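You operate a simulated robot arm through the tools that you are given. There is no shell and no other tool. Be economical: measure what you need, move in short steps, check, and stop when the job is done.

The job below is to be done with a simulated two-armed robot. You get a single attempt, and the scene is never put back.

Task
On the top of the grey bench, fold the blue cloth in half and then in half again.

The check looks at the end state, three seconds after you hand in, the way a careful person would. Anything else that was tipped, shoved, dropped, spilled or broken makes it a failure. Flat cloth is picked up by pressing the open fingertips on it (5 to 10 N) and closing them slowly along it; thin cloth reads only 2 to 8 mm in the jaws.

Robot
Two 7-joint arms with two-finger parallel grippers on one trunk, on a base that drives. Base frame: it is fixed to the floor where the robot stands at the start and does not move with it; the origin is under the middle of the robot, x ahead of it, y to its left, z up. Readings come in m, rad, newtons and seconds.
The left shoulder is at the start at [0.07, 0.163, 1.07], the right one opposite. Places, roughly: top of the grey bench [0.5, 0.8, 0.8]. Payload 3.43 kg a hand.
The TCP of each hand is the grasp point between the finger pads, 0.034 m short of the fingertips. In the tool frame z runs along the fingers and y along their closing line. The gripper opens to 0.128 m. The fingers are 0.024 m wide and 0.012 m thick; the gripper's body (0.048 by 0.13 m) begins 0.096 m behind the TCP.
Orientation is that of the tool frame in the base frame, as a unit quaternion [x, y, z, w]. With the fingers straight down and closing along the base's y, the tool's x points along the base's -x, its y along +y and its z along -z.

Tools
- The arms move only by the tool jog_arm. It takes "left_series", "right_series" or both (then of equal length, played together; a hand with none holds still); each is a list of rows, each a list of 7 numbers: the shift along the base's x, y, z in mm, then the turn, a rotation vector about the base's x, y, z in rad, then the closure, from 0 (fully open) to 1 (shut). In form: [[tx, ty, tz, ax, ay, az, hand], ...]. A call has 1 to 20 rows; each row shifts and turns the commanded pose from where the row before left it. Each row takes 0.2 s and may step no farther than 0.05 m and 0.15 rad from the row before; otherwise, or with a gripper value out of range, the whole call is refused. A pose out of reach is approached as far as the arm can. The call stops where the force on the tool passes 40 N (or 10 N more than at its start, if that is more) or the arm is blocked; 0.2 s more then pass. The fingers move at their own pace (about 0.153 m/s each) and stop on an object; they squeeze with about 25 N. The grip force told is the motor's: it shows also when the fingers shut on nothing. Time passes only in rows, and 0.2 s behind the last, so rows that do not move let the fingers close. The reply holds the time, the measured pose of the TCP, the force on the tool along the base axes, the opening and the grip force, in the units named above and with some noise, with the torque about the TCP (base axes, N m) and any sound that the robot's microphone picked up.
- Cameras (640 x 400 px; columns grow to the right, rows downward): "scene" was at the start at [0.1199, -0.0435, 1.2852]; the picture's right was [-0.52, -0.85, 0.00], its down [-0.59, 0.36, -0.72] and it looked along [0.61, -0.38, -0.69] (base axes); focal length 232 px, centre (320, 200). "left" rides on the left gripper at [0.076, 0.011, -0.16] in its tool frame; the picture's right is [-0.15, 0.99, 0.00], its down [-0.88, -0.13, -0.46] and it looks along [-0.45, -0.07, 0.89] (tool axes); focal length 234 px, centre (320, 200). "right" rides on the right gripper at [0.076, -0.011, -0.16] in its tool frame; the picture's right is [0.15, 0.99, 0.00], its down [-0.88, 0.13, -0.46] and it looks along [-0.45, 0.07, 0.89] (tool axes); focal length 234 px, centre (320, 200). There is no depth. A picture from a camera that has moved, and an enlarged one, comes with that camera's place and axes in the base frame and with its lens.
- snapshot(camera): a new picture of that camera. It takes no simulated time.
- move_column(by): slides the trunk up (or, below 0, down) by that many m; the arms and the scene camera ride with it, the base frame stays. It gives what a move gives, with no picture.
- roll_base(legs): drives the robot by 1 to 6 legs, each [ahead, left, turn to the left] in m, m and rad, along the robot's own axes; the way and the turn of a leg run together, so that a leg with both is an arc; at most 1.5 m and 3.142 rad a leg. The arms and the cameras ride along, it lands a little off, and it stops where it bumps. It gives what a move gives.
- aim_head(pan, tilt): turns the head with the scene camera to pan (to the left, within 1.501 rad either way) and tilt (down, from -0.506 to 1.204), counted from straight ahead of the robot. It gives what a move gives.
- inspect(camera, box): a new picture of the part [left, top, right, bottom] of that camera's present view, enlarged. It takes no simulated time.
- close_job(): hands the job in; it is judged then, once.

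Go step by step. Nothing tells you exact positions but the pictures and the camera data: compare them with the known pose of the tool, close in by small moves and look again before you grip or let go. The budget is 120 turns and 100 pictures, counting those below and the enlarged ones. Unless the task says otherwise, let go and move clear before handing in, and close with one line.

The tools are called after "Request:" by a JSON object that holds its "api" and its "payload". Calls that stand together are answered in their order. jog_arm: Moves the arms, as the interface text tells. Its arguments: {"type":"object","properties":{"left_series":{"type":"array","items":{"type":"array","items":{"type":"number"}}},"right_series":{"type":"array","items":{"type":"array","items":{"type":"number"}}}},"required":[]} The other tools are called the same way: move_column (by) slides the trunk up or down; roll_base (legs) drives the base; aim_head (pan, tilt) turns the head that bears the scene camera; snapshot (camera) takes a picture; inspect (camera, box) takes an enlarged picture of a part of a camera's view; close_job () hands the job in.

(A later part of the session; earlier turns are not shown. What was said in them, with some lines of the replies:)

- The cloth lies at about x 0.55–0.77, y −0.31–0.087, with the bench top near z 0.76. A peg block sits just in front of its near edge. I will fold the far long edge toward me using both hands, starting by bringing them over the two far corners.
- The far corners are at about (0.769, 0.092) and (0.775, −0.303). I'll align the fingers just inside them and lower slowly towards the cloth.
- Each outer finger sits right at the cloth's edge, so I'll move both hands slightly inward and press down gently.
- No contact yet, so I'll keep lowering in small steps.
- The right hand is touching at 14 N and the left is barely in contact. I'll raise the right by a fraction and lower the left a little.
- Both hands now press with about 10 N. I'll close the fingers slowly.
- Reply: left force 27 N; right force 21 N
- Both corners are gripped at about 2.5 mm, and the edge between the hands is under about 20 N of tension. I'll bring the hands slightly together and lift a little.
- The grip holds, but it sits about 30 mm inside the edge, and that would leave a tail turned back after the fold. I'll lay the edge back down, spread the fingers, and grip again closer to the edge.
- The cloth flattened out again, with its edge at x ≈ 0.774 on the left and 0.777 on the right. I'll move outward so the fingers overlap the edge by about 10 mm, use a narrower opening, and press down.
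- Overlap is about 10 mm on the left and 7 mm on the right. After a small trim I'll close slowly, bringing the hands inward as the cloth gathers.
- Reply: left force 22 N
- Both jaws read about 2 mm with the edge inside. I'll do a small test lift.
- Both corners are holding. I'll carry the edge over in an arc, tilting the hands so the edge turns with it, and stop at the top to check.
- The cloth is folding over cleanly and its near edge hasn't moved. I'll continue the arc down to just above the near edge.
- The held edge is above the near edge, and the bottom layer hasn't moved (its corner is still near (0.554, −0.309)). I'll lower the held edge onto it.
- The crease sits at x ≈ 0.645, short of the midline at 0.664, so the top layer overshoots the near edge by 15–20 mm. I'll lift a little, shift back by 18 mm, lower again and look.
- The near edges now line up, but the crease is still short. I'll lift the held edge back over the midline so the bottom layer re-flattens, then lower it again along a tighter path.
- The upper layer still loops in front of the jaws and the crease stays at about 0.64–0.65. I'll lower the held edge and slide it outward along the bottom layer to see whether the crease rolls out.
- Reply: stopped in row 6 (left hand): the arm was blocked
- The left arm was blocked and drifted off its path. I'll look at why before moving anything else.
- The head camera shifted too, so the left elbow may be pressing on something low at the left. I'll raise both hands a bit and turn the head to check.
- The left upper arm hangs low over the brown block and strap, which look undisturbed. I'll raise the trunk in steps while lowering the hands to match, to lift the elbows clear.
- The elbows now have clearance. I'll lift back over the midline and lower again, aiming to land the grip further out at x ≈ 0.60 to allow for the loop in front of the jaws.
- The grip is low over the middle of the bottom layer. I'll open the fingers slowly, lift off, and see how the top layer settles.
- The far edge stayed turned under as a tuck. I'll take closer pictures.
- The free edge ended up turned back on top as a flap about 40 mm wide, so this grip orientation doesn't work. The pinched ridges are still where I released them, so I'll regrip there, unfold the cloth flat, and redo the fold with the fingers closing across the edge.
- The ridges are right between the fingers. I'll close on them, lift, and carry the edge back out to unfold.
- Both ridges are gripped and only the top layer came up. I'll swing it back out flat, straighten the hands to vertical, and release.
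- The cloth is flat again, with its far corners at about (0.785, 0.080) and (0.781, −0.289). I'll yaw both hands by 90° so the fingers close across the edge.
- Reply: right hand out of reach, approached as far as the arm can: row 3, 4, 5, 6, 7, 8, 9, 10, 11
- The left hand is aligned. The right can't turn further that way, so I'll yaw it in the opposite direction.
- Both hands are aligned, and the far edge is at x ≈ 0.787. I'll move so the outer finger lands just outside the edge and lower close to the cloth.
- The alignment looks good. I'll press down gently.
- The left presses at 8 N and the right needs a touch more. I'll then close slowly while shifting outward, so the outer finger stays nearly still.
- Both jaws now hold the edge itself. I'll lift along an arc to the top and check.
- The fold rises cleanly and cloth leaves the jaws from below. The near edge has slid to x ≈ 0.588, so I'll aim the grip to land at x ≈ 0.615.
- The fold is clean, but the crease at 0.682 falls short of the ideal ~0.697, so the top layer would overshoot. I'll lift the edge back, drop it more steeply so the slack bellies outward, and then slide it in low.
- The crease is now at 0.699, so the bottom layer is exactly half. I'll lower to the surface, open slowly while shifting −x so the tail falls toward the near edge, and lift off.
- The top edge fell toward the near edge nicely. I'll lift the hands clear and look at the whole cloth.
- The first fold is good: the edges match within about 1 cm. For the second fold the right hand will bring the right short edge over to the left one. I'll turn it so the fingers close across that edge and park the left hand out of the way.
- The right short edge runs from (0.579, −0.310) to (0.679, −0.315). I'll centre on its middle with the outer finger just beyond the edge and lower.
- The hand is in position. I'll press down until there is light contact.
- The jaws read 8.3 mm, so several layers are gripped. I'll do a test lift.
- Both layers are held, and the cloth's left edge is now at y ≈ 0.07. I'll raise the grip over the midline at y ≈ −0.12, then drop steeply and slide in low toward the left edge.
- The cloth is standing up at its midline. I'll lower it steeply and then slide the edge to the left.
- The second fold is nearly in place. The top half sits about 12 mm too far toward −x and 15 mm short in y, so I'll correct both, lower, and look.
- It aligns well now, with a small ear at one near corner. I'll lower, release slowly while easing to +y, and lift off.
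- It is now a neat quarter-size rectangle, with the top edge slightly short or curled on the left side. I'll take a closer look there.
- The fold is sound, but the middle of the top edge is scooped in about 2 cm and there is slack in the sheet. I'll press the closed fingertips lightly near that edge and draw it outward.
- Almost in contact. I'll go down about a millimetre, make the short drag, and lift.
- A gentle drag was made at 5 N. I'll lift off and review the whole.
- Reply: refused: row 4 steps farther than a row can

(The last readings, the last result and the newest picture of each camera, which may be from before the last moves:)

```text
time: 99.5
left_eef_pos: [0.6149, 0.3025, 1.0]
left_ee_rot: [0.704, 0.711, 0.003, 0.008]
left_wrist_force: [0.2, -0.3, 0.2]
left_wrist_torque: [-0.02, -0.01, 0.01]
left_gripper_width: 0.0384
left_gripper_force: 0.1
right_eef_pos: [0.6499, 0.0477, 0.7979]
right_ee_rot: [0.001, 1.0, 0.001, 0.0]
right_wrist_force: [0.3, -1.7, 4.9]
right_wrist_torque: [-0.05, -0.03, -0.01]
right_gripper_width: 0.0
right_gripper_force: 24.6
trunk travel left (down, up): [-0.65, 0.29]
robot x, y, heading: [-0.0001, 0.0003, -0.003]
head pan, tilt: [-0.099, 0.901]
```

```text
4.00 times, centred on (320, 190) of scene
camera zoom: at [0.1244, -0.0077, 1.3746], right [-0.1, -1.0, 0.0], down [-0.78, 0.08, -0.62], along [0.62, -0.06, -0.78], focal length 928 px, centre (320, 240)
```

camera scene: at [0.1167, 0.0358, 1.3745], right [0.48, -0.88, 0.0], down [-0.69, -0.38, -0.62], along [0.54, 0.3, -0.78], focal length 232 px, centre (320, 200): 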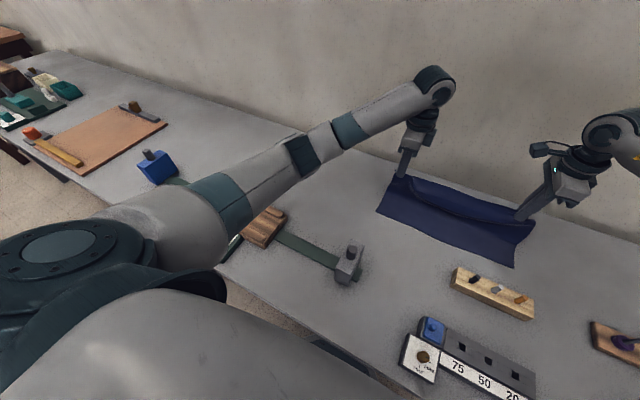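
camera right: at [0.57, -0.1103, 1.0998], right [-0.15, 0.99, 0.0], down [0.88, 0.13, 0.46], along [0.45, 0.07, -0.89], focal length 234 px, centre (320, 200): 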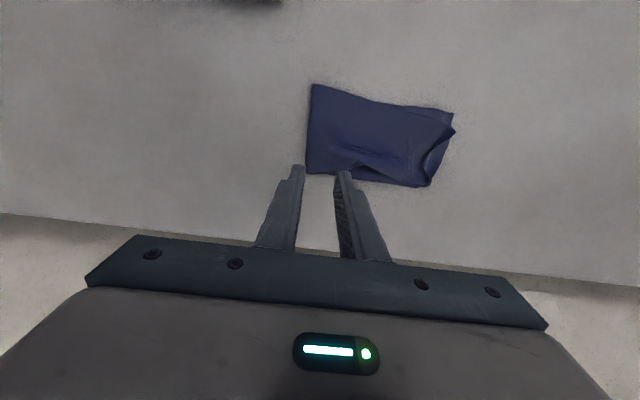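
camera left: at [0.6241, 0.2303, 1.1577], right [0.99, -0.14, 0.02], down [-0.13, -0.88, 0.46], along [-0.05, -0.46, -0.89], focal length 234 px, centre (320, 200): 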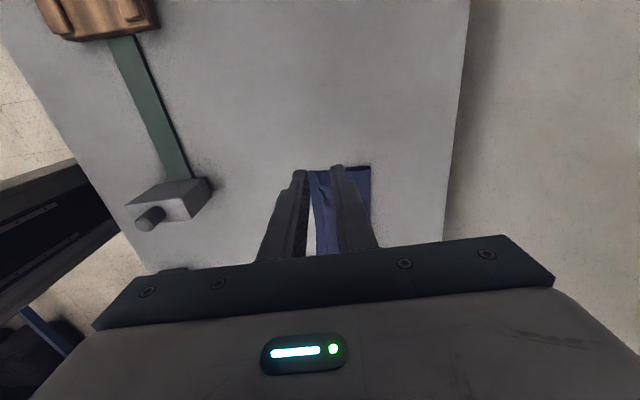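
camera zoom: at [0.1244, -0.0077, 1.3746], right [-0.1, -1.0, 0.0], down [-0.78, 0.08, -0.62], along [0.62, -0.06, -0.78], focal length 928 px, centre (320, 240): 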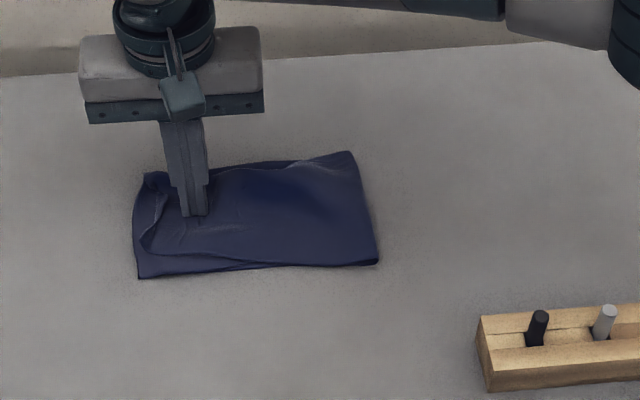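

The drag only slid the whole bundle about 2 cm sideways, which does no harm. I'll lift off with smaller steps and review.

Request:
{"api": "jog_arm", "payload": {"right_series": [[0, 0, 10, 0, 0, 0, 1], [0, 0, 40, 0, 0, 0, 1], [0, -20, 40, 0, 0, 0, 1], [0, -30, 35, 0, 0, 0, 0.9], [0, -40, 0, 0, 0, 0, 0.8], [0, -40, 0, 0, 0, 0, 0.8], [0, -40, 0, 0, 0, 0, 0.8], [0, -40, 0, 0, 0, 0, 0.8], [0, -40, 0, 0, 0, 0, 0.8], [0, 0, 0, 0, 0, 0, 0.8]]}}

Request:
{"api": "inspect", "payload": {"camera": "scene", "box": [240, 140, 400, 240]}}

Request:
{"api": "snapshot", "payload": {"camera": "scene"}}

```text
time: 101.7
left_eef_pos: [0.6167, 0.305, 0.9976]
left_ee_rot: [0.703, 0.711, 0.003, 0.007]
left_wrist_force: [0.3, 0.8, -0.9]
left_wrist_torque: [-0.02, 0.01, 0.01]
left_gripper_width: 0.0384
left_gripper_force: 0.0
right_eef_pos: [0.6476, -0.201, 0.9224]
right_ee_rot: [0.0, 1.0, 0.0, -0.001]
right_wrist_force: [-0.1, -0.5, 0.3]
right_wrist_torque: [0.0, -0.01, 0.01]
right_gripper_width: 0.0256
right_gripper_force: 0.1
trunk travel left (down, up): [-0.65, 0.29]
robot x, y, heading: [0.0004, 0.0024, 0.008]
head pan, tilt: [-0.099, 0.901]
```

```text
4.00 times, centred on (320, 190) of scene
camera zoom: at [0.1253, -0.0064, 1.3745], right [-0.1, -1.0, 0.0], down [-0.78, 0.08, -0.62], along [0.62, -0.06, -0.78], focal length 928 px, centre (320, 240)
```

zoom: 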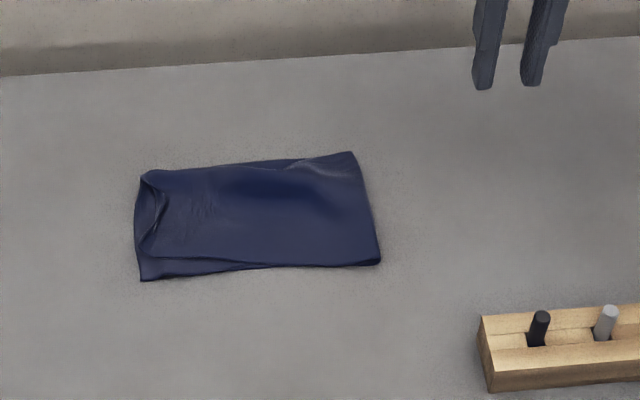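

```text
16 pictures are left
camera scene: at [0.1253, -0.0064, 1.3745], right [-0.1, -1.0, 0.0], down [-0.78, 0.08, -0.62], along [0.62, -0.06, -0.78], focal length 232 px, centre (320, 200)
```

scene: 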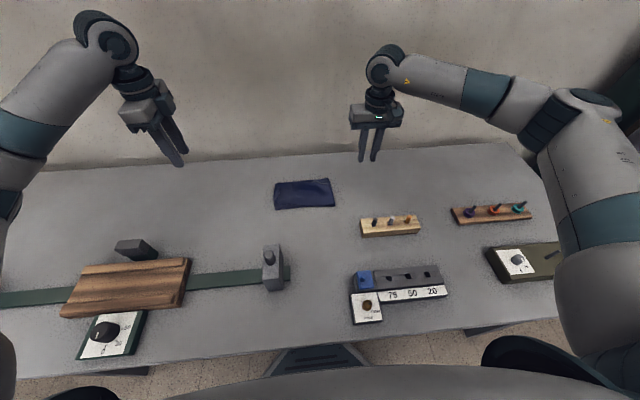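

The fold looks tidy. Before handing in I'll check the dark block beside the wooden board, since the left elbow passed near there.

Request:
{"api": "inspect", "payload": {"camera": "scene", "box": [20, 210, 300, 385]}}

Request:
{"api": "aim_head", "payload": {"pan": 0.5, "tilt": 0.8}}

Request:
{"api": "snapshot", "payload": {"camera": "scene"}}

```text
2.29 times, centred on (160, 298) of scene
camera zoom: at [0.1253, -0.0064, 1.3745], right [-0.1, -1.0, 0.0], down [-0.78, 0.08, -0.62], along [0.62, -0.06, -0.78], focal length 530 px, centre (686, -23)
```

zoom: 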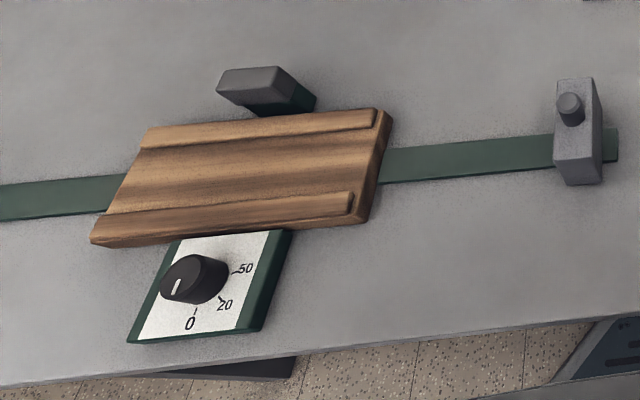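

```text
time: 102.7
left_eef_pos: [0.6149, 0.3041, 1.0001]
left_ee_rot: [0.703, 0.711, 0.004, 0.008]
left_wrist_force: [-0.2, -0.5, -0.4]
left_wrist_torque: [-0.03, 0.01, 0.02]
left_gripper_width: 0.0386
left_gripper_force: 0.1
right_eef_pos: [0.6496, -0.2019, 0.9219]
right_ee_rot: [0.001, 1.0, 0.001, 0.0]
right_wrist_force: [-0.7, -0.2, 0.3]
right_wrist_torque: [-0.01, -0.02, -0.01]
right_gripper_width: 0.0255
right_gripper_force: 0.0
trunk travel left (down, up): [-0.65, 0.29]
robot x, y, heading: [0.0046, 0.0001, 0.002]
head pan, tilt: [0.499, 0.799]
```

```text
14 pictures are left
camera scene: at [0.1207, 0.0386, 1.3824], right [0.48, -0.88, 0.0], down [-0.63, -0.34, -0.7], along [0.61, 0.33, -0.72], focal length 232 px, centre (320, 200)
```

scene: 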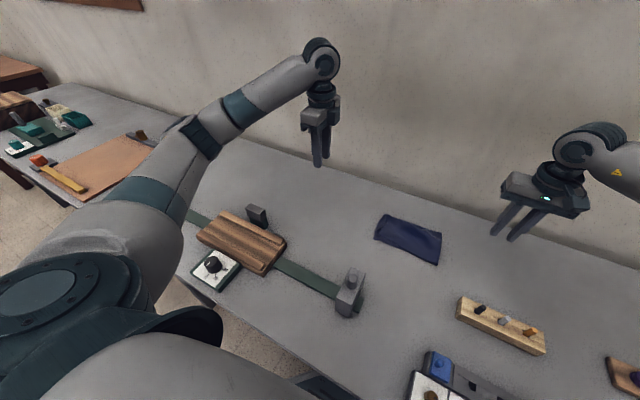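

The cloth lies folded in quarters on the bench. The board and rail fixture match their starting place, and both hands are empty and clear, so I'm handing in.

Request:
{"api": "close_job", "payload": {}}

```text
The job is handed in.
```

The blue cloth is folded in half and then in half again on the grey bench. The middle of the top edge sits about 2 cm short of the edge below it. The left arm was briefly blocked while low over the wooden board and rail fixture, but that fixture and everything else I checked were still in place.
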